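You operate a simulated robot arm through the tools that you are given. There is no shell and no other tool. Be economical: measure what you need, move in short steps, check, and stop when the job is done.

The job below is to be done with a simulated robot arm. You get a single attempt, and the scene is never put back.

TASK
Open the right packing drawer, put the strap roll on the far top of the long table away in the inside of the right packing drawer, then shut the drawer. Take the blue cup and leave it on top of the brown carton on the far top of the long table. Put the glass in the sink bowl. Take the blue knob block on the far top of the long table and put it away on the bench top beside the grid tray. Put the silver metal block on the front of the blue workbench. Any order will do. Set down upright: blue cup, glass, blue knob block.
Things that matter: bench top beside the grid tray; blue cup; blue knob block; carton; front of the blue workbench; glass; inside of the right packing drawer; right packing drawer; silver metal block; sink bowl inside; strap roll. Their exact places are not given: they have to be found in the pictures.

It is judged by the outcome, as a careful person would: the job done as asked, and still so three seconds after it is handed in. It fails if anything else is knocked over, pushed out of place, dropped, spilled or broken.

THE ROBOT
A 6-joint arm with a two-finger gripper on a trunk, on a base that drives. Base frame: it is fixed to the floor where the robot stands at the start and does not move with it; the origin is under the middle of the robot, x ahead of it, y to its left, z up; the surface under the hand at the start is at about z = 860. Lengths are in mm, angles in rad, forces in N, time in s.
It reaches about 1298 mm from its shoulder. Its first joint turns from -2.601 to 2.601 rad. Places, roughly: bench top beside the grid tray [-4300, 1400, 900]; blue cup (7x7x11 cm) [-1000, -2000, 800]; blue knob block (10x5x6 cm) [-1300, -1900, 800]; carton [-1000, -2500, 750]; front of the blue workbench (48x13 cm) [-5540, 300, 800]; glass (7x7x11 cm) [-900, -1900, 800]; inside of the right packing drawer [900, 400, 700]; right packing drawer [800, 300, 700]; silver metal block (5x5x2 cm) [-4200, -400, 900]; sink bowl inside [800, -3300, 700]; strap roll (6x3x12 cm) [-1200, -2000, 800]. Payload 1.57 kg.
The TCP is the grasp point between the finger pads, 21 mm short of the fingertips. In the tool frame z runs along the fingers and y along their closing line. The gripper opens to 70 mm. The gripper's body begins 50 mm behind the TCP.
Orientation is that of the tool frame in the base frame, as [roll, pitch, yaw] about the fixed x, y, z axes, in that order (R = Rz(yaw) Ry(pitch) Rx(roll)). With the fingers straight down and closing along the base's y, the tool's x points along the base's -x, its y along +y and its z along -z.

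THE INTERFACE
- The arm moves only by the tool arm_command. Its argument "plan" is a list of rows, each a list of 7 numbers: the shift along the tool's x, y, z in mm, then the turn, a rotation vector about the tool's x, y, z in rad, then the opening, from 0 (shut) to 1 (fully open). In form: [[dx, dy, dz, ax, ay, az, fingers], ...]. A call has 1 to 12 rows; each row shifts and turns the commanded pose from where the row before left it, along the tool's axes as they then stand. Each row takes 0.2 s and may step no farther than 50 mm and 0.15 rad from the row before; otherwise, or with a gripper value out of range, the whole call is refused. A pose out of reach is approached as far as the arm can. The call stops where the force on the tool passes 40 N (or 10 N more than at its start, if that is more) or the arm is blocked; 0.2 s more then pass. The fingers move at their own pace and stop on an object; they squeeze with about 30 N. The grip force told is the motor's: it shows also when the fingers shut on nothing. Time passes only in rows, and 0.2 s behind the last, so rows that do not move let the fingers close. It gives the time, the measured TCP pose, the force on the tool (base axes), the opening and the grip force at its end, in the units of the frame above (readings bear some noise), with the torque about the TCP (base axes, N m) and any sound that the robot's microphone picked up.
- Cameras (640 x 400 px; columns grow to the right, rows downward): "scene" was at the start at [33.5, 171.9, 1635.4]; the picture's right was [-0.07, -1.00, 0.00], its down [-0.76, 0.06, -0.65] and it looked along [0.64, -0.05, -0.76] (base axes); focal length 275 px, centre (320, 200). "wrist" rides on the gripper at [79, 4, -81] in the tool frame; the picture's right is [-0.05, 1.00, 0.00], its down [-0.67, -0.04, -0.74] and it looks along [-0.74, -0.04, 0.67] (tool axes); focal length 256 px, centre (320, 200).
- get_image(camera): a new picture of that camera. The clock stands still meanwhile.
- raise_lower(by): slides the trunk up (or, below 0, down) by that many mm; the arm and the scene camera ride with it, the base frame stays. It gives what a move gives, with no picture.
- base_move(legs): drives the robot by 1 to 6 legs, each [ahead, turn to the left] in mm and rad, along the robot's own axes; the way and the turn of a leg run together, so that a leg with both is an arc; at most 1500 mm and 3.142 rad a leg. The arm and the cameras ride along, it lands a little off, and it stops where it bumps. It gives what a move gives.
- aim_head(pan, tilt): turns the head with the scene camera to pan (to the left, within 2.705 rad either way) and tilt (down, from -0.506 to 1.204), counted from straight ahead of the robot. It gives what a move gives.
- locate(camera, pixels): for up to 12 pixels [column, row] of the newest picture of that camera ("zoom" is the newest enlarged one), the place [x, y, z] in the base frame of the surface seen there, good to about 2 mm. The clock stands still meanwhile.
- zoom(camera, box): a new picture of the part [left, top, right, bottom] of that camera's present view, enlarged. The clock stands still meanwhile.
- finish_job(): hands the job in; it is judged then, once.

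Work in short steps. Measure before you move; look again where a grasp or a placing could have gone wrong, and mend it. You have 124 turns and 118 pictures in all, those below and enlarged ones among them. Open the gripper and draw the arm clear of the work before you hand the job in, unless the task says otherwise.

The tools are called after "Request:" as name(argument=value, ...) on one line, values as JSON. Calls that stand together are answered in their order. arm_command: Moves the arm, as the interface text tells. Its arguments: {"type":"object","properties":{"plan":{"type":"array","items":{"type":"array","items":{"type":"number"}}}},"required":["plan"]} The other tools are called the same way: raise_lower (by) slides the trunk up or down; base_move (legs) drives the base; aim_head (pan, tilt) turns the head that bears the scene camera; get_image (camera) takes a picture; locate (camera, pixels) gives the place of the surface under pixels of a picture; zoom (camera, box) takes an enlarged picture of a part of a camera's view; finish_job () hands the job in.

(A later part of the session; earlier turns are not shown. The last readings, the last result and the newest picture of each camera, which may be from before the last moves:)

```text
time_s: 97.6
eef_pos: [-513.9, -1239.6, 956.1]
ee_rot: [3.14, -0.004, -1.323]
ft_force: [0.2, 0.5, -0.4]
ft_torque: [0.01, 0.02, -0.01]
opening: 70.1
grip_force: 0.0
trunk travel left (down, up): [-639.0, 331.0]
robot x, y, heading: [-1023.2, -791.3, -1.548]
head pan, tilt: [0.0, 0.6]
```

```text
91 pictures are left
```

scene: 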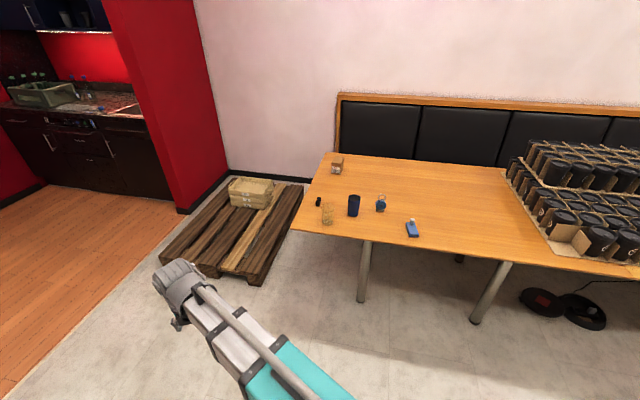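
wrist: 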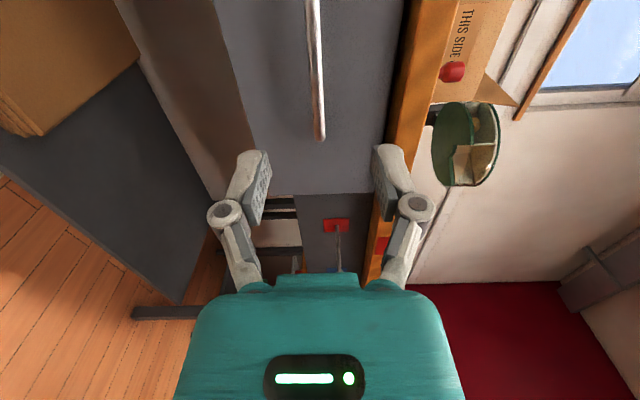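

Good view of the table. I enlarge the objects and measure them.

Request:
zoom(camera="scene", box=[290, 140, 450, 240])

Request:
locate(camera="zoom", pixels=[[145, 250], [145, 285], [255, 230], [255, 290], [363, 225], [363, 262], [363, 280], [490, 350], [495, 320], [188, 85], [188, 112], [115, 250]])

```text
4.00 times, centred on (370, 190) of scene
```

zoom: 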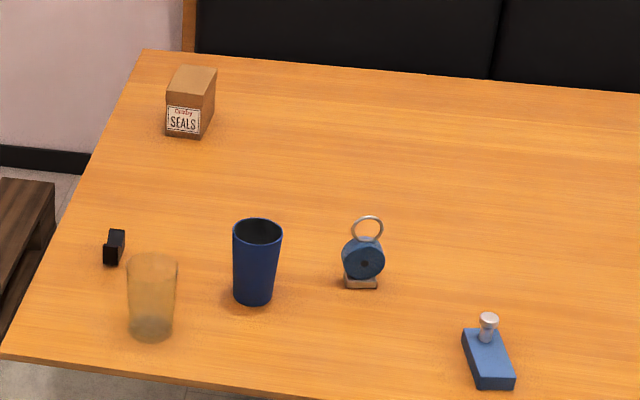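

```text
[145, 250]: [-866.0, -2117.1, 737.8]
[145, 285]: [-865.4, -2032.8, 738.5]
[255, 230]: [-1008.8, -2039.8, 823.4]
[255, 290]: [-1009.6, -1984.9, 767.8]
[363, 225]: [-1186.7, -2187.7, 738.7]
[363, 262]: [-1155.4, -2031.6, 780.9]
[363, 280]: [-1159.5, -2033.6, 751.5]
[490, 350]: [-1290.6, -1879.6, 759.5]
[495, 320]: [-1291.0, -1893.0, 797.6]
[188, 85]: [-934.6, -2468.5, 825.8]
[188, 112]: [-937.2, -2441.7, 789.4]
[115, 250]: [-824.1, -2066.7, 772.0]
```

Cup ≈(−1009,−2010), roll ≈(−1156,−2035), knob block ≈(−1291,−1885), carton ≈(−937,−2460), table z=738. I drive 550 mm closer and look from there.

Request:
base_move(legs=[[550, 0]])

Request:
aim_head(pan=0.0, tilt=0.85)

Request:
zoom(camera="scene", box=[180, 60, 500, 260])

```text
time_s: 101.4
eef_pos: [-502.9, -1793.4, 958.0]
ee_rot: [3.141, -0.004, -1.318]
ft_force: [-0.2, -0.2, -0.3]
ft_torque: [0.0, 0.0, 0.03]
opening: 70.1
grip_force: 0.0
trunk travel left (down, up): [-639.0, 331.0]
robot x, y, heading: [-1013.5, -1343.7, -1.551]
head pan, tilt: [0.0, 0.6]
```

```text
time_s: 102.2
eef_pos: [-502.2, -1792.2, 957.3]
ee_rot: [-3.142, -0.003, -1.32]
ft_force: [-0.1, -0.1, -0.5]
ft_torque: [-0.01, 0.03, 0.01]
opening: 70.0
grip_force: 0.0
trunk travel left (down, up): [-639.0, 331.0]
robot x, y, heading: [-1014.5, -1340.7, -1.55]
head pan, tilt: [0.0, 0.85]
```

```text
2.00 times, centred on (340, 160) of scene
```

zoom: 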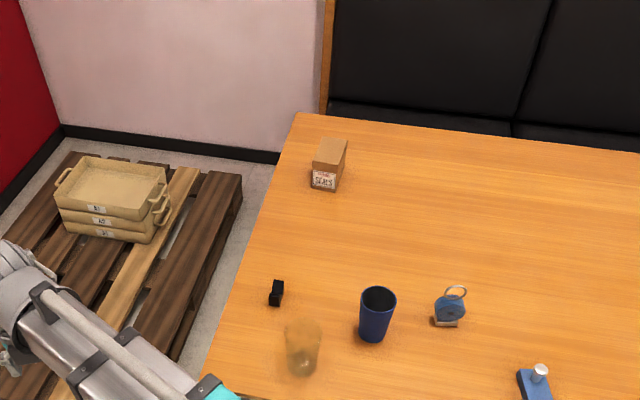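

Request:
zoom(camera="scene", box=[300, 185, 460, 285])

Request:
zoom(camera="scene", box=[320, 115, 370, 165])

Request:
locate(camera="zoom", pixels=[[155, 90], [280, 90], [230, 200], [280, 130], [250, 110], [200, 90]])

Request:
locate(camera="scene", pixels=[[361, 212], [376, 212], [368, 205], [368, 218], [367, 225], [403, 215], [407, 222], [398, 222], [404, 206]])

```text
4.00 times, centred on (380, 235) of scene
```

zoom: 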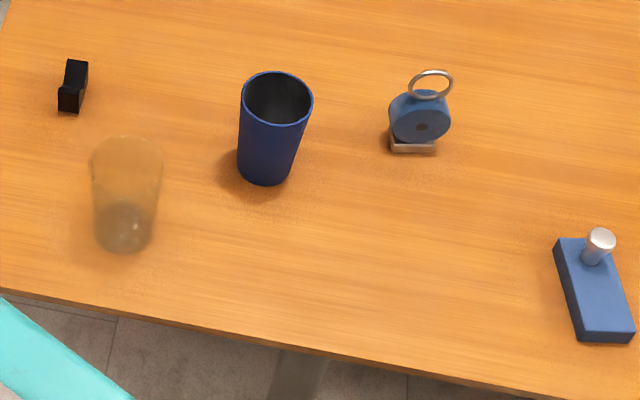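

```text
8.00 times, centred on (345, 140) of scene
```

zoom: 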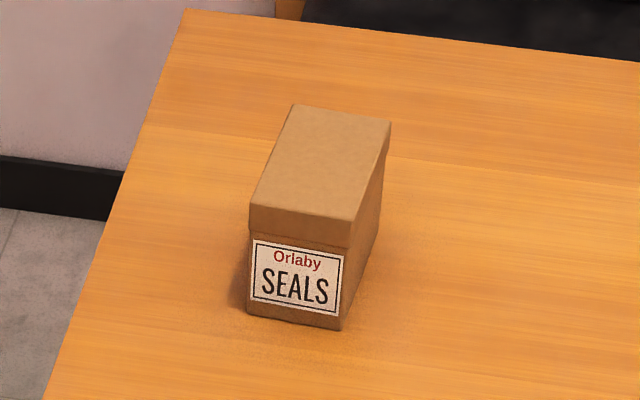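

```text
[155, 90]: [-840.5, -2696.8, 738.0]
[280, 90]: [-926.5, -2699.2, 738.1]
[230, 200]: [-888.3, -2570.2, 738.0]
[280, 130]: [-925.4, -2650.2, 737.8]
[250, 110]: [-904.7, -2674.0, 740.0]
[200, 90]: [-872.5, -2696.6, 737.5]
```

```text
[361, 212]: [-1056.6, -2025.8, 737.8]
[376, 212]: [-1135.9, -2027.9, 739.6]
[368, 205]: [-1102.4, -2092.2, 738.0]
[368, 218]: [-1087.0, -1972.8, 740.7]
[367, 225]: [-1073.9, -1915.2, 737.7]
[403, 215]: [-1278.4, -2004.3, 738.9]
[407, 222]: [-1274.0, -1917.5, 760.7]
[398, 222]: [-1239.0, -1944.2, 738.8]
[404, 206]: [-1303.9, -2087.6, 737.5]
```

The scene locates referred to an older picture. I measure the carton in the newest enlargement, then re-enlarge the cups.

Request:
locate(camera="zoom", pixels=[[295, 108], [385, 125], [348, 215], [254, 203], [320, 160], [300, 235]])

Request:
zoom(camera="scene", box=[300, 185, 460, 285])

Request:
locate(camera="zoom", pixels=[[243, 97], [311, 97], [275, 122], [275, 74], [265, 182], [240, 172], [290, 172], [390, 95], [448, 100], [420, 125], [403, 150], [128, 250]])

Request:
locate(camera="zoom", pixels=[[556, 240], [608, 245], [577, 325], [632, 328], [601, 237], [600, 300], [432, 72], [395, 97], [449, 97], [122, 140], [95, 240], [152, 240]])

```text
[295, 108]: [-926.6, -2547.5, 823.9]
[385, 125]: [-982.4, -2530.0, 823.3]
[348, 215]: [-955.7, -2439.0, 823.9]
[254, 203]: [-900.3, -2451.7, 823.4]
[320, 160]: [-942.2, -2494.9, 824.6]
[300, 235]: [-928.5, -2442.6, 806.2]
```

```text
4.00 times, centred on (380, 235) of scene
```

zoom: 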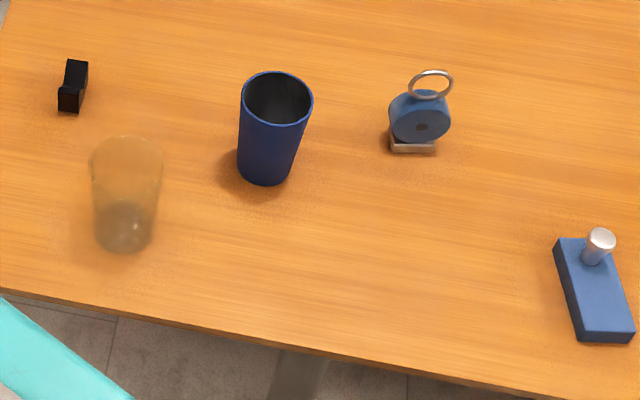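

```text
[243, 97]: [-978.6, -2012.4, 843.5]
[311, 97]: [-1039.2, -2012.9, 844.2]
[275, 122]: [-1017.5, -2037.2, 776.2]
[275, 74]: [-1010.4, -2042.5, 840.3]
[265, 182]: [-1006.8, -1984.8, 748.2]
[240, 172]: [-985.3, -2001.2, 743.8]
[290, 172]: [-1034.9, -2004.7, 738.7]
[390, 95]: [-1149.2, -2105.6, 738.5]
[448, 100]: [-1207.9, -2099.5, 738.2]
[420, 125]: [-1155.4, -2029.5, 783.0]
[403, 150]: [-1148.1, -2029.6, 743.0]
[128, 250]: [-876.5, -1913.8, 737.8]
```

```text
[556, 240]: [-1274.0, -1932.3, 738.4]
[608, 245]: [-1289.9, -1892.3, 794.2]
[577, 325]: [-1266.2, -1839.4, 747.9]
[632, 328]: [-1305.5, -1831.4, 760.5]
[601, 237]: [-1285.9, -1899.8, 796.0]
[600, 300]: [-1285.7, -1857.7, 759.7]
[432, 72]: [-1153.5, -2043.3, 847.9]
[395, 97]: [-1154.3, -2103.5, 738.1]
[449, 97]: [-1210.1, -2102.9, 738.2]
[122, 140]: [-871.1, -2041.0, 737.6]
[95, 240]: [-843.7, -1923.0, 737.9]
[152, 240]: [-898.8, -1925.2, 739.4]
```

Measured: cup rim centre (−1009,−2012), top z 845, radius ≈31; carton top centre (−941,−2492), z 824. I'll pinch the cup's left rim wall with tool y along x. I turn the hand to yaw −1.571 and move above that rim.

Request:
arm_command(plan=[[0, 0, 0, 0, 0, 0.125, 0.6], [0, 0, 0, 0, 0, 0.127, 0.6]])

Request:
arm_command(plan=[[20, 43.4, 0, 0, 0, 0, 0.6], [20, 43.4, 0, 0, 0, 0, 0.6], [20, 43.4, 0, 0, 0, 0, 0.6], [20, 43.4, 0, 0, 0, 0, 0.6], [20, 43.4, 0, 0, 0, 0, 0.6], [20, 43.4, 0, 0, 0, 0, 0.6], [20, 43.4, 0, 0, 0, 0, 0.6], [20, 43.4, 0, 0, 0, 0, 0.6], [20, 43.4, 0, 0, 0, 0, 0.6], [20, 43.4, 0, 0, 0, 0, 0.6], [20, 43.4, 0, 0, 0, 0, 0.6]])

Request:
get_image(camera="wrist")

```text
time_s: 102.8
eef_pos: [-501.6, -1792.7, 956.8]
ee_rot: [-3.139, -0.004, -1.573]
ft_force: [0.3, 0.2, -0.2]
ft_torque: [-0.04, 0.0, 0.0]
opening: 42.0
grip_force: 0.1
trunk travel left (down, up): [-639.0, 331.0]
robot x, y, heading: [-1010.5, -1344.5, -1.549]
head pan, tilt: [0.0, 0.85]
```

```text
time_s: 105.2
eef_pos: [-950.9, -2009.4, 957.8]
ee_rot: [3.136, -0.004, -1.598]
ft_force: [0.2, -0.1, -1.1]
ft_torque: [0.01, 0.02, 0.01]
opening: 42.3
grip_force: 0.1
out of reach, approached as far as the arm can: row 11
trunk travel left (down, up): [-639.0, 331.0]
robot x, y, heading: [-1011.1, -1345.0, -1.546]
head pan, tilt: [0.0, 0.85]
```

```text
85 pictures are left
```

wrist: 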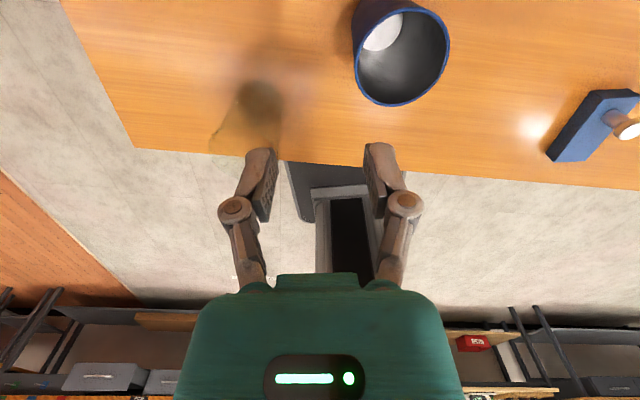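

The wrist roll is at its end stop with tool x pointing away; I turn it about 3.1 rad the other way so the hand's x faces the robot (yaw ≈ +1.571).

Request:
arm_command(plan=[[0, 0, 0, 0, 0, 0.148, 0.6], [0, 0, 0, 0, 0, 0.148, 0.6], [0, 0, 0, 0, 0, 0.148, 0.6], [0, 0, 0, 0, 0, 0.148, 0.6], [0, 0, 0, 0, 0, 0.148, 0.6], [0, 0, 0, 0, 0, 0.148, 0.6], [0, 0, 0, 0, 0, 0.148, 0.6], [0, 0, 0, 0, 0, 0.148, 0.6], [0, 0, 0, 0, 0, 0.148, 0.6], [0, 0, 0, 0, 0, 0.148, 0.6], [0, 0, 0, 0, 0, 0.148, 0.6]])

Request:
arm_command(plan=[[0, 0, 0, 0, 0, 0.148, 0.6], [0, 0, 0, 0, 0, 0.148, 0.6], [0, 0, 0, 0, 0, 0.148, 0.6], [0, 0, 0, 0, 0, 0.148, 0.6], [0, 0, 0, 0, 0, 0.148, 0.6], [0, 0, 0, 0, 0, 0.148, 0.6], [0, 0, 0, 0, 0, 0.148, 0.6], [0, 0, 0, 0, 0, 0.148, 0.6], [0, 0, 0, 0, 0, 0.148, 0.6], [0, 0, 0, 0, 0, 0.148, 0.6], [0, 0, 0, 0, 0, 0, 0.6]])

```text
time_s: 107.6
eef_pos: [-948.8, -2009.6, 956.5]
ee_rot: [-3.14, 0.004, 3.081]
ft_force: [-0.6, -0.7, 0.3]
ft_torque: [0.03, 0.0, -0.03]
opening: 42.3
grip_force: 0.1
trunk travel left (down, up): [-639.0, 331.0]
robot x, y, heading: [-1013.6, -1344.4, -1.552]
head pan, tilt: [0.0, 0.85]
```

```text
time_s: 110.0
eef_pos: [-948.5, -2010.2, 956.6]
ee_rot: [3.14, 0.004, 1.602]
ft_force: [-0.1, 0.4, 0.6]
ft_torque: [0.02, 0.02, 0.0]
opening: 42.0
grip_force: 0.0
trunk travel left (down, up): [-639.0, 331.0]
robot x, y, heading: [-1011.0, -1344.3, -1.545]
head pan, tilt: [0.0, 0.85]
```

Request:
arm_command(plan=[[-2, -30, 0, 0, 0, 0.03, 0.6], [0, 0, 0, 0, 0, 0, 0.6]])

Request:
get_image(camera="wrist")

Request:
locate(camera="wrist", pixels=[[320, 120], [310, 180], [390, 120]])

```text
time_s: 110.6
eef_pos: [-978.2, -2014.2, 957.0]
ee_rot: [3.139, 0.004, 1.575]
ft_force: [-0.7, -0.7, 0.2]
ft_torque: [-0.02, -0.05, 0.03]
opening: 41.9
grip_force: 0.0
trunk travel left (down, up): [-639.0, 331.0]
robot x, y, heading: [-1011.1, -1345.0, -1.551]
head pan, tilt: [0.0, 0.85]
```

```text
84 pictures are left
```

wrist: 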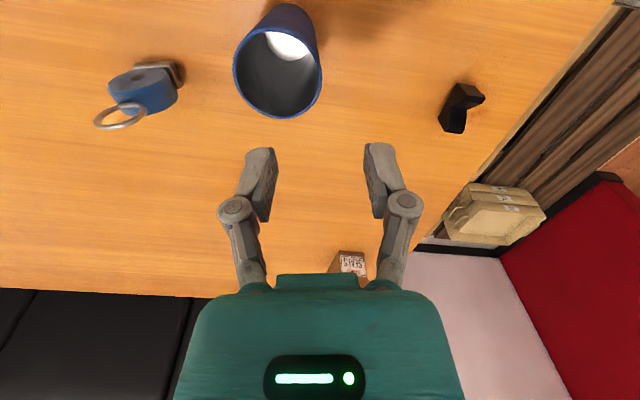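

```text
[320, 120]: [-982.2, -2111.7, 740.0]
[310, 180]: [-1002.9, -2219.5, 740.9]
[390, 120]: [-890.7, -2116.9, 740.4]
```

I measure the cup's rim in this view.

Request:
locate(camera="wrist", pixels=[[320, 82], [235, 72], [283, 116], [310, 45], [140, 110], [130, 70], [155, 95]])

```text
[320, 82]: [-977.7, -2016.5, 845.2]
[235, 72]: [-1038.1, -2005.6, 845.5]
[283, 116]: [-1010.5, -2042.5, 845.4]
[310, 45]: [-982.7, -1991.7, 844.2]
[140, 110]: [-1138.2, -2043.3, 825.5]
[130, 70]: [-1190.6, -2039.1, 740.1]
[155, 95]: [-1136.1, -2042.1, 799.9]
```

The rim's left wall is right between the fingers. I lower the trunk by 133 mm and close.

Request:
raise_lower(by=-133)

Request:
arm_command(plan=[[0, 0, 0, 0, 0, 0, 0], [0, 0, 0, 0, 0, 0, 0], [0, 0, 0, 0, 0, 0, 0], [0, 0, 0, 0, 0, 0, 0]])

```text
time_s: 112.2
eef_pos: [-977.3, -2012.4, 825.2]
ee_rot: [3.142, 0.004, 1.574]
ft_force: [0.4, -0.5, 0.1]
ft_torque: [-0.01, 0.01, 0.0]
opening: 42.0
grip_force: 0.0
trunk travel left (down, up): [-506.0, 464.0]
robot x, y, heading: [-1013.4, -1346.8, -1.547]
head pan, tilt: [0.0, 0.85]
```

```text
time_s: 113.2
eef_pos: [-978.0, -2011.6, 824.3]
ee_rot: [3.14, 0.002, 1.575]
ft_force: [-2.1, 0.6, 3.8]
ft_torque: [-0.03, 0.4, 0.02]
opening: 6.0
grip_force: 10.3
trunk travel left (down, up): [-506.0, 464.0]
robot x, y, heading: [-1010.6, -1346.9, -1.552]
head pan, tilt: [0.0, 0.85]
```

Gripped on the wall (6 mm). I wait a moment, then lift 130 mm and look.

Request:
arm_command(plan=[[0, 0, 0, 0, 0, 0, 0], [0, 0, 0, 0, 0, 0, 0]])

Request:
raise_lower(by=140)

Request:
zoom(camera="scene", box=[240, 85, 480, 235])

```text
time_s: 113.8
eef_pos: [-977.6, -2012.4, 824.2]
ee_rot: [3.141, 0.004, 1.573]
ft_force: [-1.4, 0.3, 3.7]
ft_torque: [-0.02, 0.33, -0.04]
opening: 6.0
grip_force: 10.0
trunk travel left (down, up): [-506.0, 464.0]
robot x, y, heading: [-1013.0, -1342.0, -1.552]
head pan, tilt: [0.0, 0.85]
```

```text
time_s: 115.4
eef_pos: [-977.1, -2012.5, 964.1]
ee_rot: [3.139, 0.002, 1.574]
ft_force: [0.1, 0.4, -1.4]
ft_torque: [-0.01, -0.05, -0.01]
opening: 5.7
grip_force: 9.9
trunk travel left (down, up): [-646.0, 324.0]
robot x, y, heading: [-1014.9, -1344.5, -1.555]
head pan, tilt: [0.0, 0.85]
```

```text
2.67 times, centred on (360, 160) of scene
```

zoom: 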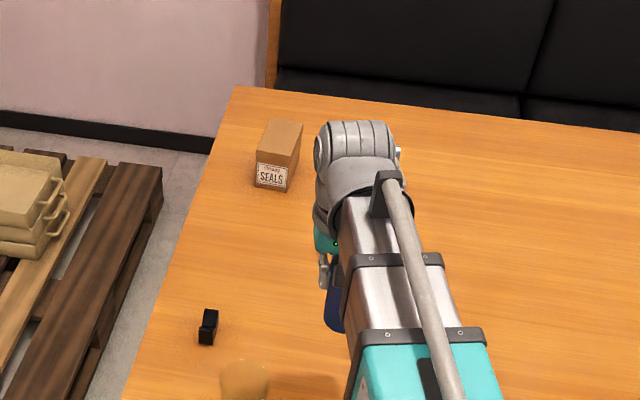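

The cup is lifted. I move it over the carton's top (TCP target −910,−2492).

Request:
arm_command(plan=[[-43.6, 6.1, 0, 0, 0, 0, 0], [-43.6, 6.1, 0, 0, 0, 0, 0], [-43.6, 6.1, 0, 0, 0, 0, 0], [-43.6, 6.1, 0, 0, 0, 0, 0], [-43.6, 6.1, 0, 0, 0, 0, 0], [-43.6, 6.1, 0, 0, 0, 0, 0], [-43.6, 6.1, 0, 0, 0, 0, 0], [-43.6, 6.1, 0, 0, 0, 0, 0], [-43.6, 6.1, 0, 0, 0, 0, 0], [-43.6, 6.1, 0, 0, 0, 0, 0], [-43.6, 6.1, 0, 0, 0, 0, 0]])

Request:
get_image(camera="wrist")

Request:
zoom(camera="scene", box=[260, 65, 420, 165])

```text
time_s: 117.8
eef_pos: [-907.6, -2492.8, 963.7]
ee_rot: [3.14, 0.003, 1.576]
ft_force: [-0.1, 0.5, -2.1]
ft_torque: [0.01, -0.04, -0.02]
opening: 5.9
grip_force: 10.2
trunk travel left (down, up): [-646.0, 324.0]
robot x, y, heading: [-1013.7, -1343.4, -1.552]
head pan, tilt: [0.0, 0.85]
```

```text
82 pictures are left
```

wrist: 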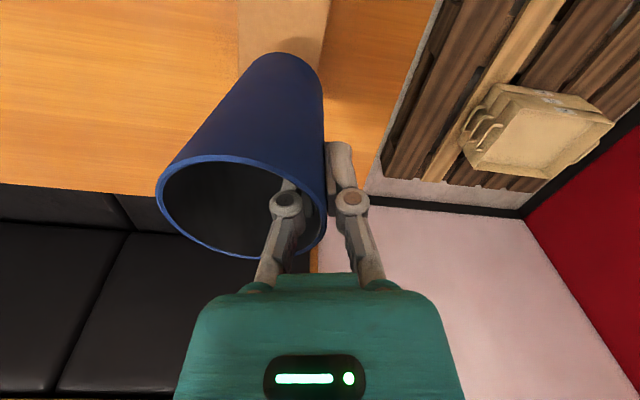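

```text
4.00 times, centred on (340, 115) of scene
```

zoom: 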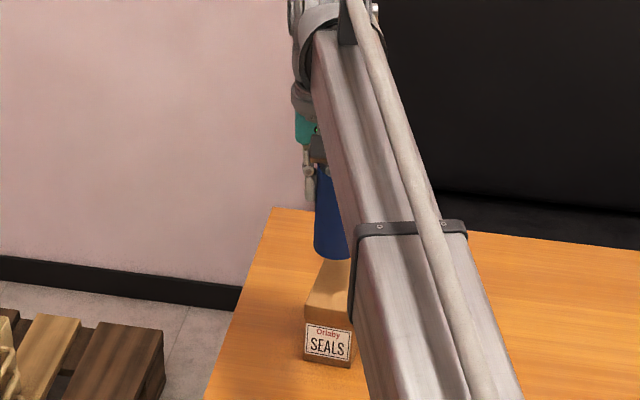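

I check the held cup's rim position and upright-ness.

Request:
locate(camera="wrist", pixels=[[159, 200], [225, 160], [225, 250], [312, 180], [258, 60], [315, 70], [290, 58], [230, 110]])

```text
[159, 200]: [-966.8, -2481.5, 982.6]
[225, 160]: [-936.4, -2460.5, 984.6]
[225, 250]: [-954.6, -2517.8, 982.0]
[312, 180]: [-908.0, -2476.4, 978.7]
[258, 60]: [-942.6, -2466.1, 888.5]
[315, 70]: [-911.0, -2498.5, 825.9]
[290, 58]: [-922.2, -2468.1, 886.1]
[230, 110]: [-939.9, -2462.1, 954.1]
```

Cup centre ≈(−937,−2490), upright, bottom z≈877. I shift 4 mm and lower 50 mm gently.

Request:
arm_command(plan=[[0, -4, 0, 0, 0, 0, 0], [0, 0, 0, 0, 0, 0, 0]])

Request:
raise_lower(by=-50)

Request:
raise_lower(by=-3)

Request:
zoom(camera="scene", box=[280, 85, 400, 160])

```text
time_s: 118.4
eef_pos: [-913.3, -2492.8, 964.1]
ee_rot: [3.14, 0.003, 1.574]
ft_force: [0.0, 0.0, -1.2]
ft_torque: [0.0, -0.04, 0.03]
opening: 5.7
grip_force: 9.6
trunk travel left (down, up): [-646.0, 324.0]
robot x, y, heading: [-1013.0, -1340.1, -1.548]
head pan, tilt: [0.0, 0.85]
```

```text
time_s: 119.4
eef_pos: [-913.6, -2493.5, 914.1]
ee_rot: [3.14, 0.002, 1.574]
ft_force: [0.8, -0.6, -1.4]
ft_torque: [-0.03, -0.08, 0.02]
opening: 5.9
grip_force: 10.7
trunk travel left (down, up): [-596.0, 374.0]
robot x, y, heading: [-1013.2, -1344.9, -1.547]
head pan, tilt: [0.0, 0.85]
```

```text
time_s: 119.9
eef_pos: [-911.9, -2492.5, 911.1]
ee_rot: [3.141, 0.003, 1.574]
ft_force: [1.8, -0.1, 2.3]
ft_torque: [-0.04, 0.02, -0.01]
opening: 5.9
grip_force: 10.2
trunk travel left (down, up): [-593.0, 377.0]
robot x, y, heading: [-1012.7, -1343.6, -1.551]
head pan, tilt: [0.0, 0.85]
```

```text
5.33 times, centred on (340, 122) of scene
```

zoom: 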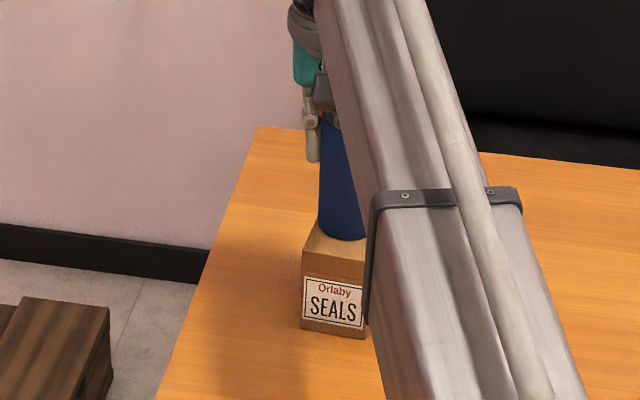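

Touching (force turned +2.3 N). I open the fingers partly and rise.

Request:
arm_command(plan=[[0, 0, 0, 0, 0, 0, 0.25], [0, 0, 0, 0, 0, 0, 0.5], [0, 0, 0, 0, 0, 0, 0.5]])

Request:
raise_lower(by=110)

Request:
arm_command(plan=[[40, 0, 0, 0, 0, 0, 0.6], [45, 0, 0, 0, 0, 0, 0.6], [45, 0, 0, 0, 0, 0, 0.6], [45, 0, 0, 0, 0, 0, 0.6], [45, 0, 0, 0, 0, 0, 0.6], [45, 0, 0, 0, 0, 0, 0.6], [45, 0, 0, 0, 0, 0, 0.6], [45, 0, 0, 0, 0, 0, 0.6], [45, 0, 0, 0, 0, 0, 0.6]])

Request:
get_image(camera="wrist")

```text
time_s: 120.7
eef_pos: [-912.6, -2492.8, 911.3]
ee_rot: [3.14, 0.004, 1.575]
ft_force: [-0.6, -0.2, 0.1]
ft_torque: [0.0, 0.0, 0.02]
opening: 35.0
grip_force: 0.1
trunk travel left (down, up): [-593.0, 377.0]
robot x, y, heading: [-1014.0, -1343.1, -1.546]
head pan, tilt: [0.0, 0.85]
```

```text
time_s: 122.1
eef_pos: [-914.0, -2493.7, 1021.4]
ee_rot: [3.14, 0.002, 1.575]
ft_force: [-0.7, 0.0, 0.6]
ft_torque: [0.01, -0.02, 0.04]
opening: 35.1
grip_force: 0.1
trunk travel left (down, up): [-703.0, 267.0]
robot x, y, heading: [-1013.6, -1342.5, -1.552]
head pan, tilt: [0.0, 0.85]
```

```text
time_s: 124.1
eef_pos: [-915.0, -2091.9, 1021.4]
ee_rot: [3.141, 0.003, 1.572]
ft_force: [0.1, 0.0, 0.2]
ft_torque: [0.03, -0.02, -0.01]
opening: 42.0
grip_force: 0.0
out of reach, approached as far as the arm can: row 2
trunk travel left (down, up): [-703.0, 267.0]
robot x, y, heading: [-1012.0, -1344.2, -1.546]
head pan, tilt: [0.0, 0.85]
```

```text
79 pictures are left
```

wrist: 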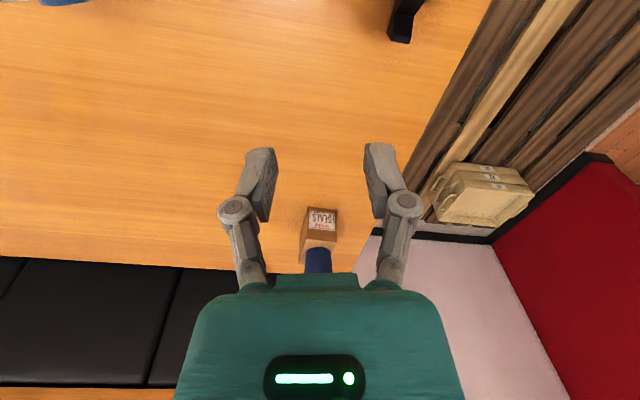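

The cup stands on the carton. Next the roll at ≈(−1155,−2043): I turn the hand to yaw 0 and move above it.

Request:
arm_command(plan=[[0, 0, 0, 0, 0, 0.1428, 0.9], [0, 0, 0, 0, 0, 0.1428, 0.9], [0, 0, 0, 0, 0, 0.1428, 0.9], [0, 0, 0, 0, 0, 0.1428, 0.9], [0, 0, 0, 0, 0, 0.1428, 0.9], [0, 0, 0, 0, 0, 0.1428, 0.9], [0, 0, 0, 0, 0, 0.1428, 0.9], [0, 0, 0, 0, 0, 0.1428, 0.9], [0, 0, 0, 0, 0, 0.1428, 0.9], [0, 0, 0, 0, 0, 0.1428, 0.9], [0, 0, 0, 0, 0, 0.1428, 0.9]])

Request:
arm_command(plan=[[-40, -8, 0, 0, 0, 0, 0.9], [-40, -8, 0, 0, 0, 0, 0.9], [-40, -8, 0, 0, 0, 0, 0.9], [-40, -8, 0, 0, 0, 0, 0.9], [-40, -8, 0, 0, 0, 0, 0.9], [-40, -8, 0, 0, 0, 0, 0.9]])

Request:
get_image(camera="wrist")

```text
time_s: 126.5
eef_pos: [-914.5, -2092.8, 1021.6]
ee_rot: [3.138, -0.002, 0.001]
ft_force: [-0.8, 0.1, 0.3]
ft_torque: [0.03, 0.0, 0.0]
opening: 63.0
grip_force: 0.0
out of reach, approached as far as the arm can: row 1
trunk travel left (down, up): [-703.0, 267.0]
robot x, y, heading: [-1011.7, -1345.5, -1.549]
head pan, tilt: [0.0, 0.85]
```

```text
time_s: 127.9
eef_pos: [-1153.4, -2045.1, 1019.8]
ee_rot: [3.138, -0.002, 0.004]
ft_force: [0.5, -0.1, 1.1]
ft_torque: [-0.01, -0.04, 0.01]
opening: 63.0
grip_force: 0.1
trunk travel left (down, up): [-703.0, 267.0]
robot x, y, heading: [-1012.3, -1345.0, -1.552]
head pan, tilt: [0.0, 0.85]
```

```text
78 pictures are left
```

wrist: 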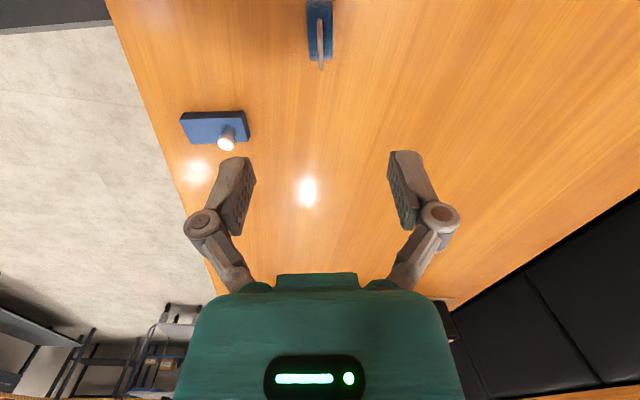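

The roll at (320,30) is edge-on and midway between the fingers. I check its faces.

Request:
locate(camera="wrist", pixels=[[311, 20], [330, 20], [321, 68], [309, 50], [332, 50], [328, 5], [312, 5]])

```text
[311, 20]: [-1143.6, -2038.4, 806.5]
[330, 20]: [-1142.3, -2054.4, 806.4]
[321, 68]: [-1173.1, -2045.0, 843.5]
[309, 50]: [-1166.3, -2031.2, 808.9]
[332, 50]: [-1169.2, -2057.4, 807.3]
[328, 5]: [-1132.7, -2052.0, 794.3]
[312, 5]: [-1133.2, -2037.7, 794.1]
```

Centred (y −2044, x ≈−1155). I lower 217 mm to z≈803 and close.

Request:
raise_lower(by=-217)

Request:
arm_command(plan=[[0, 0, 0, 0, 0, 0, 0], [0, 0, 0, 0, 0, 0, 0], [0, 0, 0, 0, 0, 0, 0], [0, 0, 0, 0, 0, 0, 0], [0, 0, 0, 0, 0, 0, 0]])

Request:
raise_lower(by=250)

Request:
get_image(camera="wrist")

```text
time_s: 130.2
eef_pos: [-1152.8, -2044.1, 804.6]
ee_rot: [3.14, -0.001, 0.003]
ft_force: [0.3, -0.7, 0.7]
ft_torque: [-0.01, 0.02, 0.01]
opening: 62.8
grip_force: 0.0
trunk travel left (down, up): [-486.0, 484.0]
robot x, y, heading: [-1011.4, -1345.4, -1.55]
head pan, tilt: [0.0, 0.85]
```

```text
time_s: 131.4
eef_pos: [-1153.9, -2044.8, 804.3]
ee_rot: [3.137, -0.001, 0.005]
ft_force: [0.4, -1.7, 4.0]
ft_torque: [-0.03, 0.0, 0.0]
opening: 25.4
grip_force: 30.5
trunk travel left (down, up): [-486.0, 484.0]
robot x, y, heading: [-1008.4, -1346.7, -1.552]
head pan, tilt: [0.0, 0.85]
```

```text
time_s: 134.0
eef_pos: [-1153.5, -2043.9, 1053.5]
ee_rot: [3.14, -0.004, 0.002]
ft_force: [0.3, -0.4, -0.8]
ft_torque: [-0.03, 0.0, 0.0]
opening: 25.1
grip_force: 30.0
trunk travel left (down, up): [-736.0, 234.0]
robot x, y, heading: [-1018.4, -1348.2, -1.55]
head pan, tilt: [0.0, 0.85]
```

```text
77 pictures are left
```

wrist: 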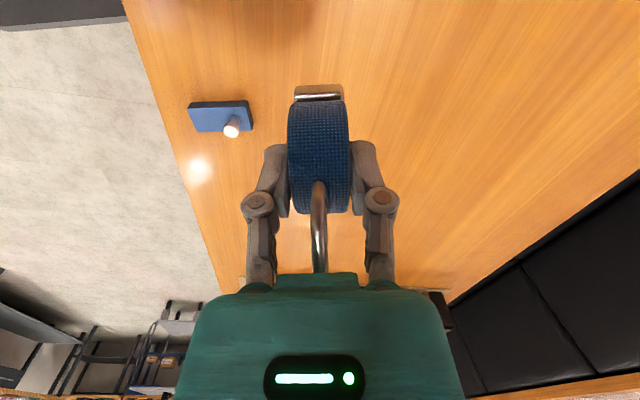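

The roll is held firmly. I back off and drive to face the open drawer, aiming for about (540,−790), heading 1.37.

Request:
base_move(legs=[[-550, 0], [0, 1.55], [1500, 0], [50, 0], [0, 1.37]])

Request:
aim_head(pan=0.0, tilt=0.85)

Request:
get_image(camera="scene")

```text
time_s: 157.7
eef_pos: [840.9, -148.4, 1054.1]
ee_rot: [3.139, -0.002, 2.913]
ft_force: [0.5, 0.4, -0.8]
ft_torque: [0.04, 0.0, 0.02]
opening: 25.6
grip_force: 30.5
trunk travel left (down, up): [-736.0, 234.0]
robot x, y, heading: [580.0, -803.4, 1.352]
head pan, tilt: [0.0, 0.85]
```

```text
time_s: 158.3
eef_pos: [843.7, -148.8, 1054.4]
ee_rot: [3.139, -0.002, 2.915]
ft_force: [0.6, 0.5, -1.6]
ft_torque: [0.04, 0.05, 0.01]
opening: 25.5
grip_force: 29.5
trunk travel left (down, up): [-736.0, 234.0]
robot x, y, heading: [576.8, -803.6, 1.352]
head pan, tilt: [0.0, 0.85]
```

```text
76 pictures are left
```

scene: 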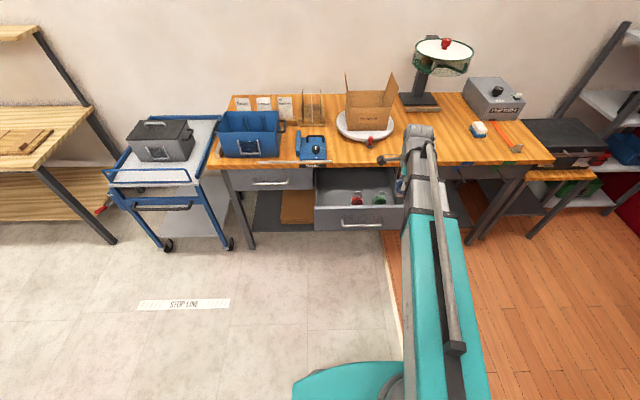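

The drawer is open with red and green rolls inside at (357,197) and (380,197). I enlarge and measure the free space to their left.

Request:
zoom(camera="scene", box=[290, 150, 418, 235])

Request:
locate(camera="zoom", pixels=[[210, 240], [333, 235], [333, 215], [445, 232], [150, 200], [130, 290], [250, 180], [400, 175], [345, 195], [445, 195], [200, 290], [540, 280]])

```text
4.71 times, centred on (354, 192) of scene
```

zoom: 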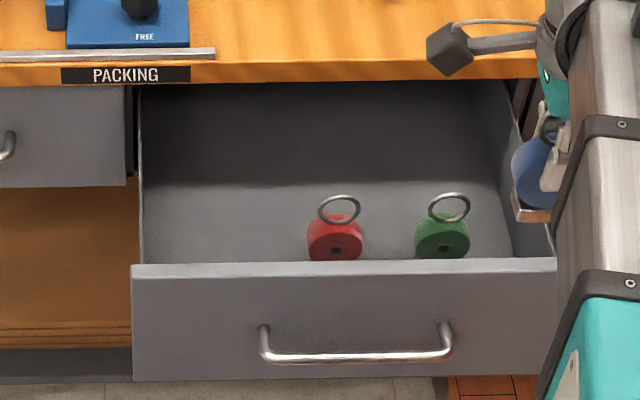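

```text
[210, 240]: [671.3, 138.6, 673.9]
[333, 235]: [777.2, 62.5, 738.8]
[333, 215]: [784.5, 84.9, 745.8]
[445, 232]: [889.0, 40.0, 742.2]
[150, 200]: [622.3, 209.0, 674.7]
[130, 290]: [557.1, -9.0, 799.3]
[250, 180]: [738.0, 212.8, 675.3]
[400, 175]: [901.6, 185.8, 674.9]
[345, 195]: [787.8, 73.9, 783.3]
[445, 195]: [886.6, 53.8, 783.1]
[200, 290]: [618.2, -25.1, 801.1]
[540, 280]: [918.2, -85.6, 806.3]
```

Other rolls sit at (780,75) and (887,53); the free slot is at ≈(675,92). I turn the hand so its camera side faces outward (yaw −1.771) and move above that slot.

Request:
arm_command(plan=[[0, 0, 0, 0, 0, -0.1452, 0], [0, 0, 0, 0, 0, -0.1452, 0], [0, 0, 0, 0, 0, -0.1452, 0], [0, 0, 0, 0, 0, -0.1452, 0], [0, 0, 0, 0, 0, -0.1452, 0], [0, 0, 0, 0, 0, -0.1452, 0], [0, 0, 0, 0, 0, -0.1452, 0], [0, 0, 0, 0, 0, -0.1452, 0], [0, 0, 0, 0, 0, -0.1452, 0], [0, 0, 0, 0, 0, -0.1452, 0], [0, 0, 0, 0, 0, -0.1452, 0]])

Request:
arm_command(plan=[[-28.9, 30.2, 0, 0, 0, 0, 0], [-28.9, 30.2, 0, 0, 0, 0, 0], [-28.9, 30.2, 0, 0, 0, 0, 0], [-28.9, 30.2, 0, 0, 0, 0, 0], [-28.9, 30.2, 0, 0, 0, 0, 0], [-28.9, 30.2, 0, 0, 0, 0, 0], [-28.9, 30.2, 0, 0, 0, 0, 0]])

Request:
get_image(camera="wrist")

```text
time_s: 160.7
eef_pos: [841.8, -148.5, 1054.6]
ee_rot: [-3.141, 0.004, -1.771]
ft_force: [0.0, 0.2, -1.7]
ft_torque: [0.0, 0.0, 0.02]
opening: 25.5
grip_force: 29.7
trunk travel left (down, up): [-736.0, 234.0]
robot x, y, heading: [581.4, -803.7, 1.354]
head pan, tilt: [0.0, 0.85]
```

```text
time_s: 162.3
eef_pos: [677.0, 90.9, 1054.3]
ee_rot: [3.14, 0.002, -1.773]
ft_force: [0.2, 0.6, -1.1]
ft_torque: [0.01, -0.01, 0.02]
opening: 25.4
grip_force: 30.3
trunk travel left (down, up): [-736.0, 234.0]
robot x, y, heading: [575.3, -806.2, 1.347]
head pan, tilt: [0.0, 0.85]
```

```text
74 pictures are left
```

wrist: 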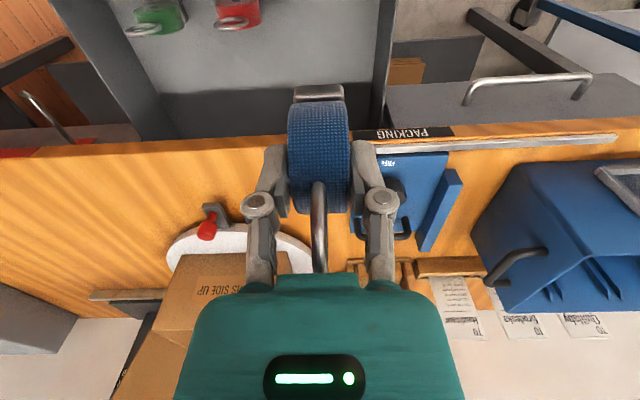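

I check the drawer's walls and table edge against the drop place.

Request:
locate(camera="wrist", pixels=[[383, 30], [376, 80], [350, 60], [300, 60], [240, 15], [330, 140], [300, 125], [385, 5]])

```text
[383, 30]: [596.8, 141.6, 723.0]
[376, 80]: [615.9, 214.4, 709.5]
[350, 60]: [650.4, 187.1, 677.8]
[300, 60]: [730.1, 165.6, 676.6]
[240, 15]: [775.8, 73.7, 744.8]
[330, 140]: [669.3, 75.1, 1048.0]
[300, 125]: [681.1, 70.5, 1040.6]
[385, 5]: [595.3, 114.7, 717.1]
```

Clear: left wall at x≈590, table edge at y≈215. I lower 307 mm, then a little more to touch down.

Request:
raise_lower(by=-200)

Request:
raise_lower(by=-107)

Request:
raise_lower(by=-4)

```text
time_s: 164.5
eef_pos: [677.7, 90.0, 853.6]
ee_rot: [3.14, 0.004, -1.774]
ft_force: [0.2, -0.7, -0.2]
ft_torque: [0.0, -0.03, 0.02]
opening: 25.2
grip_force: 30.0
trunk travel left (down, up): [-536.0, 434.0]
robot x, y, heading: [581.9, -804.5, 1.348]
head pan, tilt: [0.0, 0.85]
```

```text
time_s: 165.9
eef_pos: [678.9, 91.1, 747.7]
ee_rot: [3.14, 0.002, -1.774]
ft_force: [0.5, -0.3, -0.9]
ft_torque: [-0.01, -0.03, 0.02]
opening: 25.0
grip_force: 30.3
trunk travel left (down, up): [-429.0, 541.0]
robot x, y, heading: [579.3, -805.3, 1.35]
head pan, tilt: [0.0, 0.85]
```

```text
time_s: 166.4
eef_pos: [677.4, 89.8, 743.9]
ee_rot: [3.139, 0.003, -1.774]
ft_force: [0.1, 0.1, -1.8]
ft_torque: [-0.05, -0.02, 0.01]
opening: 25.6
grip_force: 29.9
trunk travel left (down, up): [-425.0, 545.0]
robot x, y, heading: [581.4, -804.1, 1.349]
head pan, tilt: [0.0, 0.85]
```

Request:
raise_lower(by=-3)

```text
time_s: 166.9
eef_pos: [677.2, 88.8, 742.5]
ee_rot: [3.139, 0.003, -1.772]
ft_force: [-0.5, 1.7, 15.4]
ft_torque: [-0.19, 0.05, 0.0]
opening: 25.3
grip_force: 30.3
trunk travel left (down, up): [-422.0, 548.0]
robot x, y, heading: [580.8, -806.7, 1.351]
head pan, tilt: [0.0, 0.85]
```

Touched down (15 N). I open and rise, then look.

Request:
arm_command(plan=[[0, 0, 0, 0, 0, 0, 0.5], [0, 0, 0, 0, 0, 0, 0.8], [0, 0, 0, 0, 0, 0, 0.8], [0, 0, 0, 0, 0, 0, 0.8]])

Request:
raise_lower(by=300)

Request:
get_image(camera="wrist")

Request:
zoom(camera="scene", box=[270, 130, 430, 230])

```text
time_s: 167.9
eef_pos: [679.5, 89.6, 741.0]
ee_rot: [3.139, 0.004, -1.774]
ft_force: [1.3, -0.3, -0.2]
ft_torque: [-0.04, 0.0, 0.01]
opening: 55.8
grip_force: 0.1
trunk travel left (down, up): [-422.0, 548.0]
robot x, y, heading: [581.1, -802.2, 1.348]
head pan, tilt: [0.0, 0.85]
```

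```text
time_s: 170.9
eef_pos: [677.9, 90.6, 1039.8]
ee_rot: [3.139, 0.003, -1.772]
ft_force: [-0.1, 0.4, -0.2]
ft_torque: [0.02, 0.02, 0.01]
opening: 56.2
grip_force: 0.0
trunk travel left (down, up): [-722.0, 248.0]
robot x, y, heading: [581.6, -808.0, 1.347]
head pan, tilt: [0.0, 0.85]
```

```text
73 pictures are left
```

wrist: 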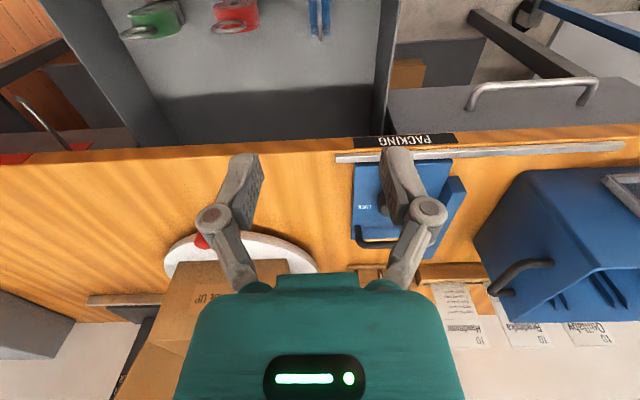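

```text
4.00 times, centred on (350, 180) of scene
```

zoom: 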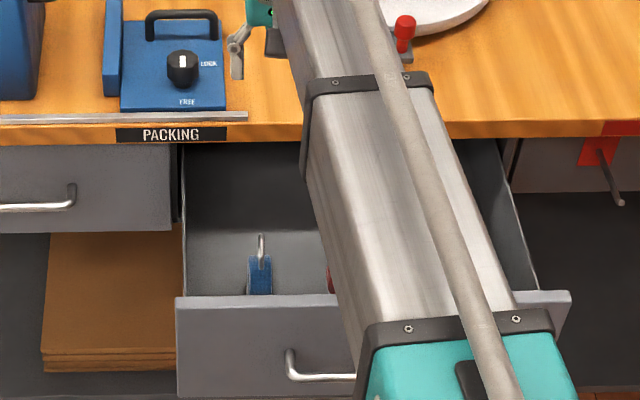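

The blue roll stands in the drawer. To shut it I'll push the handle bar (now ≈(755,−93,748)) with closed fingers from outside. First move to (746,−139) and lower.

Request:
arm_command(plan=[[35.2, -18.7, 0, 0, 0, 0, 0], [35.2, -18.7, 0, 0, 0, 0, 0], [35.2, -18.7, 0, 0, 0, 0, 0], [35.2, -18.7, 0, 0, 0, 0, 0], [35.2, -18.7, 0, 0, 0, 0, 0], [35.2, -18.7, 0, 0, 0, 0, 0], [0, 0, 0, 0, 0, 0, 0]])

Request:
get_image(camera="wrist")

```text
time_s: 172.6
eef_pos: [744.4, -139.9, 1039.4]
ee_rot: [3.14, 0.002, -1.771]
ft_force: [-0.7, 0.0, 0.6]
ft_torque: [0.0, 0.02, 0.02]
opening: 0.1
grip_force: 28.8
trunk travel left (down, up): [-722.0, 248.0]
robot x, y, heading: [578.1, -802.9, 1.35]
head pan, tilt: [0.0, 0.85]
```

```text
71 pictures are left
```

wrist: 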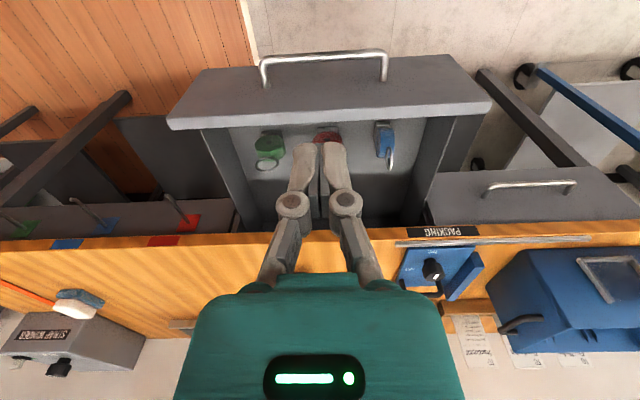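

Request:
locate(camera="wrist", pixels=[[325, 58], [375, 53], [275, 62], [325, 122]])

```text
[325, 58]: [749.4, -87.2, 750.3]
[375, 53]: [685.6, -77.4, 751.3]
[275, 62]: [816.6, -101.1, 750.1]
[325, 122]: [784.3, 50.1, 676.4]
```

Bar measured at (750,−87,750); hand is 53 mm outside it. I lower 290 mm and push inward.

Request:
raise_lower(by=-290)

Request:
arm_command(plan=[[-25, 0, 0, 0, 0, 0, 0], [-20, 0, 0, 0, 0, 0, 0], [-25, 0, 0, 0, 0, 0, 0], [-25, 0, 0, 0, 0, 0, 0], [-25, 0, 0, 0, 0, 0, 0], [-25, 0, 0, 0, 0, 0, 0], [-25, 0, 0, 0, 0, 0, 0], [-25, 0, 0, 0, 0, 0, 0], [-25, 0, 0, 0, 0, 0, 0]])

Request:
zoom(camera="scene", box=[270, 130, 430, 230])

```text
time_s: 175.5
eef_pos: [744.0, -140.1, 751.1]
ee_rot: [-3.142, 0.005, -1.771]
ft_force: [-0.5, 0.5, -0.1]
ft_torque: [0.01, 0.01, 0.02]
opening: 0.0
grip_force: 28.5
trunk travel left (down, up): [-432.0, 538.0]
robot x, y, heading: [574.3, -804.4, 1.35]
head pan, tilt: [0.0, 0.85]
```

```text
time_s: 177.5
eef_pos: [786.7, 75.6, 750.9]
ee_rot: [3.14, 0.003, -1.774]
ft_force: [0.4, 0.0, -0.1]
ft_torque: [0.0, 0.02, 0.01]
opening: 0.1
grip_force: 28.7
trunk travel left (down, up): [-432.0, 538.0]
robot x, y, heading: [576.9, -804.7, 1.348]
head pan, tilt: [0.0, 0.85]
```

```text
4.00 times, centred on (350, 180) of scene
```

zoom: 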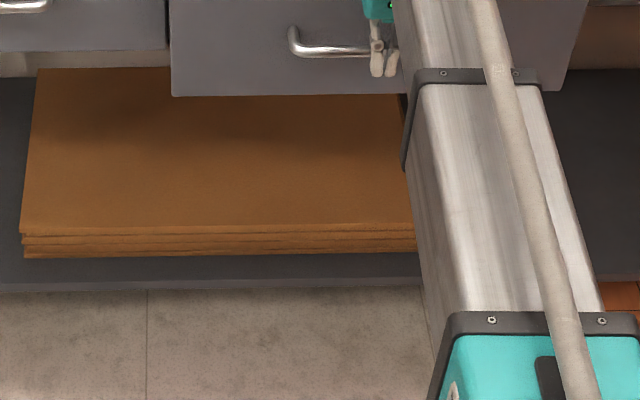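

It is closing smoothly. I push the last ~85 mm in smaller rows.

Request:
arm_command(plan=[[-20, 0, 0, 0, 0, 0, 0], [-20, 0, 0, 0, 0, 0, 0], [-15, 0, 0, 0, 0, 0, 0], [-12, 0, 0, 0, 0, 0, 0], [-8, 0, 0, 0, 0, 0, 0], [-5, 0, 0, 0, 0, 0, 0], [-5, 0, 0, 0, 0, 0, 0], [-5, 0, 0, 0, 0, 0, 0], [-5, 0, 0, 0, 0, 0, 0]])

Request:
aim_head(pan=-0.05, tilt=0.75)

Request:
zoom(camera="scene", box=[220, 80, 460, 230])

```text
time_s: 178.8
eef_pos: [803.6, 147.2, 749.7]
ee_rot: [3.141, -0.004, -1.771]
ft_force: [-1.3, -4.5, -1.0]
ft_torque: [0.34, -0.1, 0.05]
opening: 0.0
grip_force: 28.2
trunk travel left (down, up): [-432.0, 538.0]
robot x, y, heading: [577.3, -803.9, 1.346]
head pan, tilt: [0.0, 0.85]
stopped in row 6: the force on the tool passed its limit at 48 N (the readings are from after the stop); the commanded pose is now the measured one
```

```text
time_s: 179.5
eef_pos: [803.2, 145.5, 750.6]
ee_rot: [-3.141, -0.005, -1.771]
ft_force: [-1.8, -8.7, -2.0]
ft_torque: [0.71, -0.22, 0.18]
opening: 0.0
grip_force: 28.9
trunk travel left (down, up): [-432.0, 538.0]
robot x, y, heading: [578.8, -805.0, 1.351]
head pan, tilt: [-0.051, 0.75]
```

```text
2.67 times, centred on (340, 155) of scene
```

zoom: 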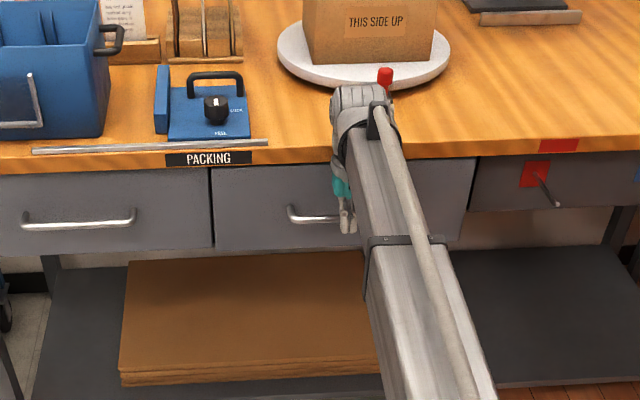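

Drawer appears shut. I verify the front's position by measuring both fronts.

Request:
locate(camera="zoom", pixels=[[150, 190], [240, 190], [320, 190], [440, 190], [500, 190]])

Request:
arm_command(plan=[[20, 0, 0, 0, 0, 0, 0], [40, 0, 0, 0, 0, 0, 0.2], [45, 0, 0, 0, 0, 0, 0.5], [45, 0, 0, 0, 0, 0, 0.5]])

Request:
raise_lower(by=300)

```text
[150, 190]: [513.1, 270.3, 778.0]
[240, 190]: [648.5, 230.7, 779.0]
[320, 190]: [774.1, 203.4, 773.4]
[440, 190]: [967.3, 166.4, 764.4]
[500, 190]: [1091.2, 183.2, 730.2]
```

```text
time_s: 180.5
eef_pos: [773.3, 0.5, 749.8]
ee_rot: [-3.141, -0.006, -1.769]
ft_force: [0.3, 0.9, -0.9]
ft_torque: [-0.02, 0.0, -0.01]
opening: 35.1
grip_force: 0.0
trunk travel left (down, up): [-432.0, 538.0]
robot x, y, heading: [579.8, -803.2, 1.35]
head pan, tilt: [-0.051, 0.75]
```

```text
time_s: 183.5
eef_pos: [775.1, 1.5, 1048.6]
ee_rot: [3.141, -0.008, -1.771]
ft_force: [0.8, 0.1, 0.3]
ft_torque: [0.01, 0.01, -0.01]
opening: 35.0
grip_force: 0.1
trunk travel left (down, up): [-732.0, 238.0]
robot x, y, heading: [577.2, -803.3, 1.352]
head pan, tilt: [-0.051, 0.75]
```

The front still stands ≈11 mm proud, and the torque showed contact ~82 mm above the TCP, i.e. the hand's body met the table edge. I tilt the hand 0.5 rad (fingers leaning inward, body outward) and push again.

Request:
arm_command(plan=[[-23, 0, 0, 0, -0.125, 0, 0], [-23, 0, 0, 0, -0.125, 0, 0], [-23, 0, 0, 0, -0.125, 0, 0], [-23, 0, 0, 0, -0.125, 0, 0], [0, 0, 0, 0, 0, 0, 0]])

```text
time_s: 184.7
eef_pos: [792.9, 89.3, 1072.8]
ee_rot: [3.139, 0.497, -1.772]
ft_force: [-0.5, 1.7, -0.5]
ft_torque: [0.01, 0.03, -0.03]
opening: 0.0
grip_force: 28.5
out of reach, approached as far as the arm can: row 2
trunk travel left (down, up): [-732.0, 238.0]
robot x, y, heading: [582.1, -805.1, 1.353]
head pan, tilt: [-0.051, 0.75]
```

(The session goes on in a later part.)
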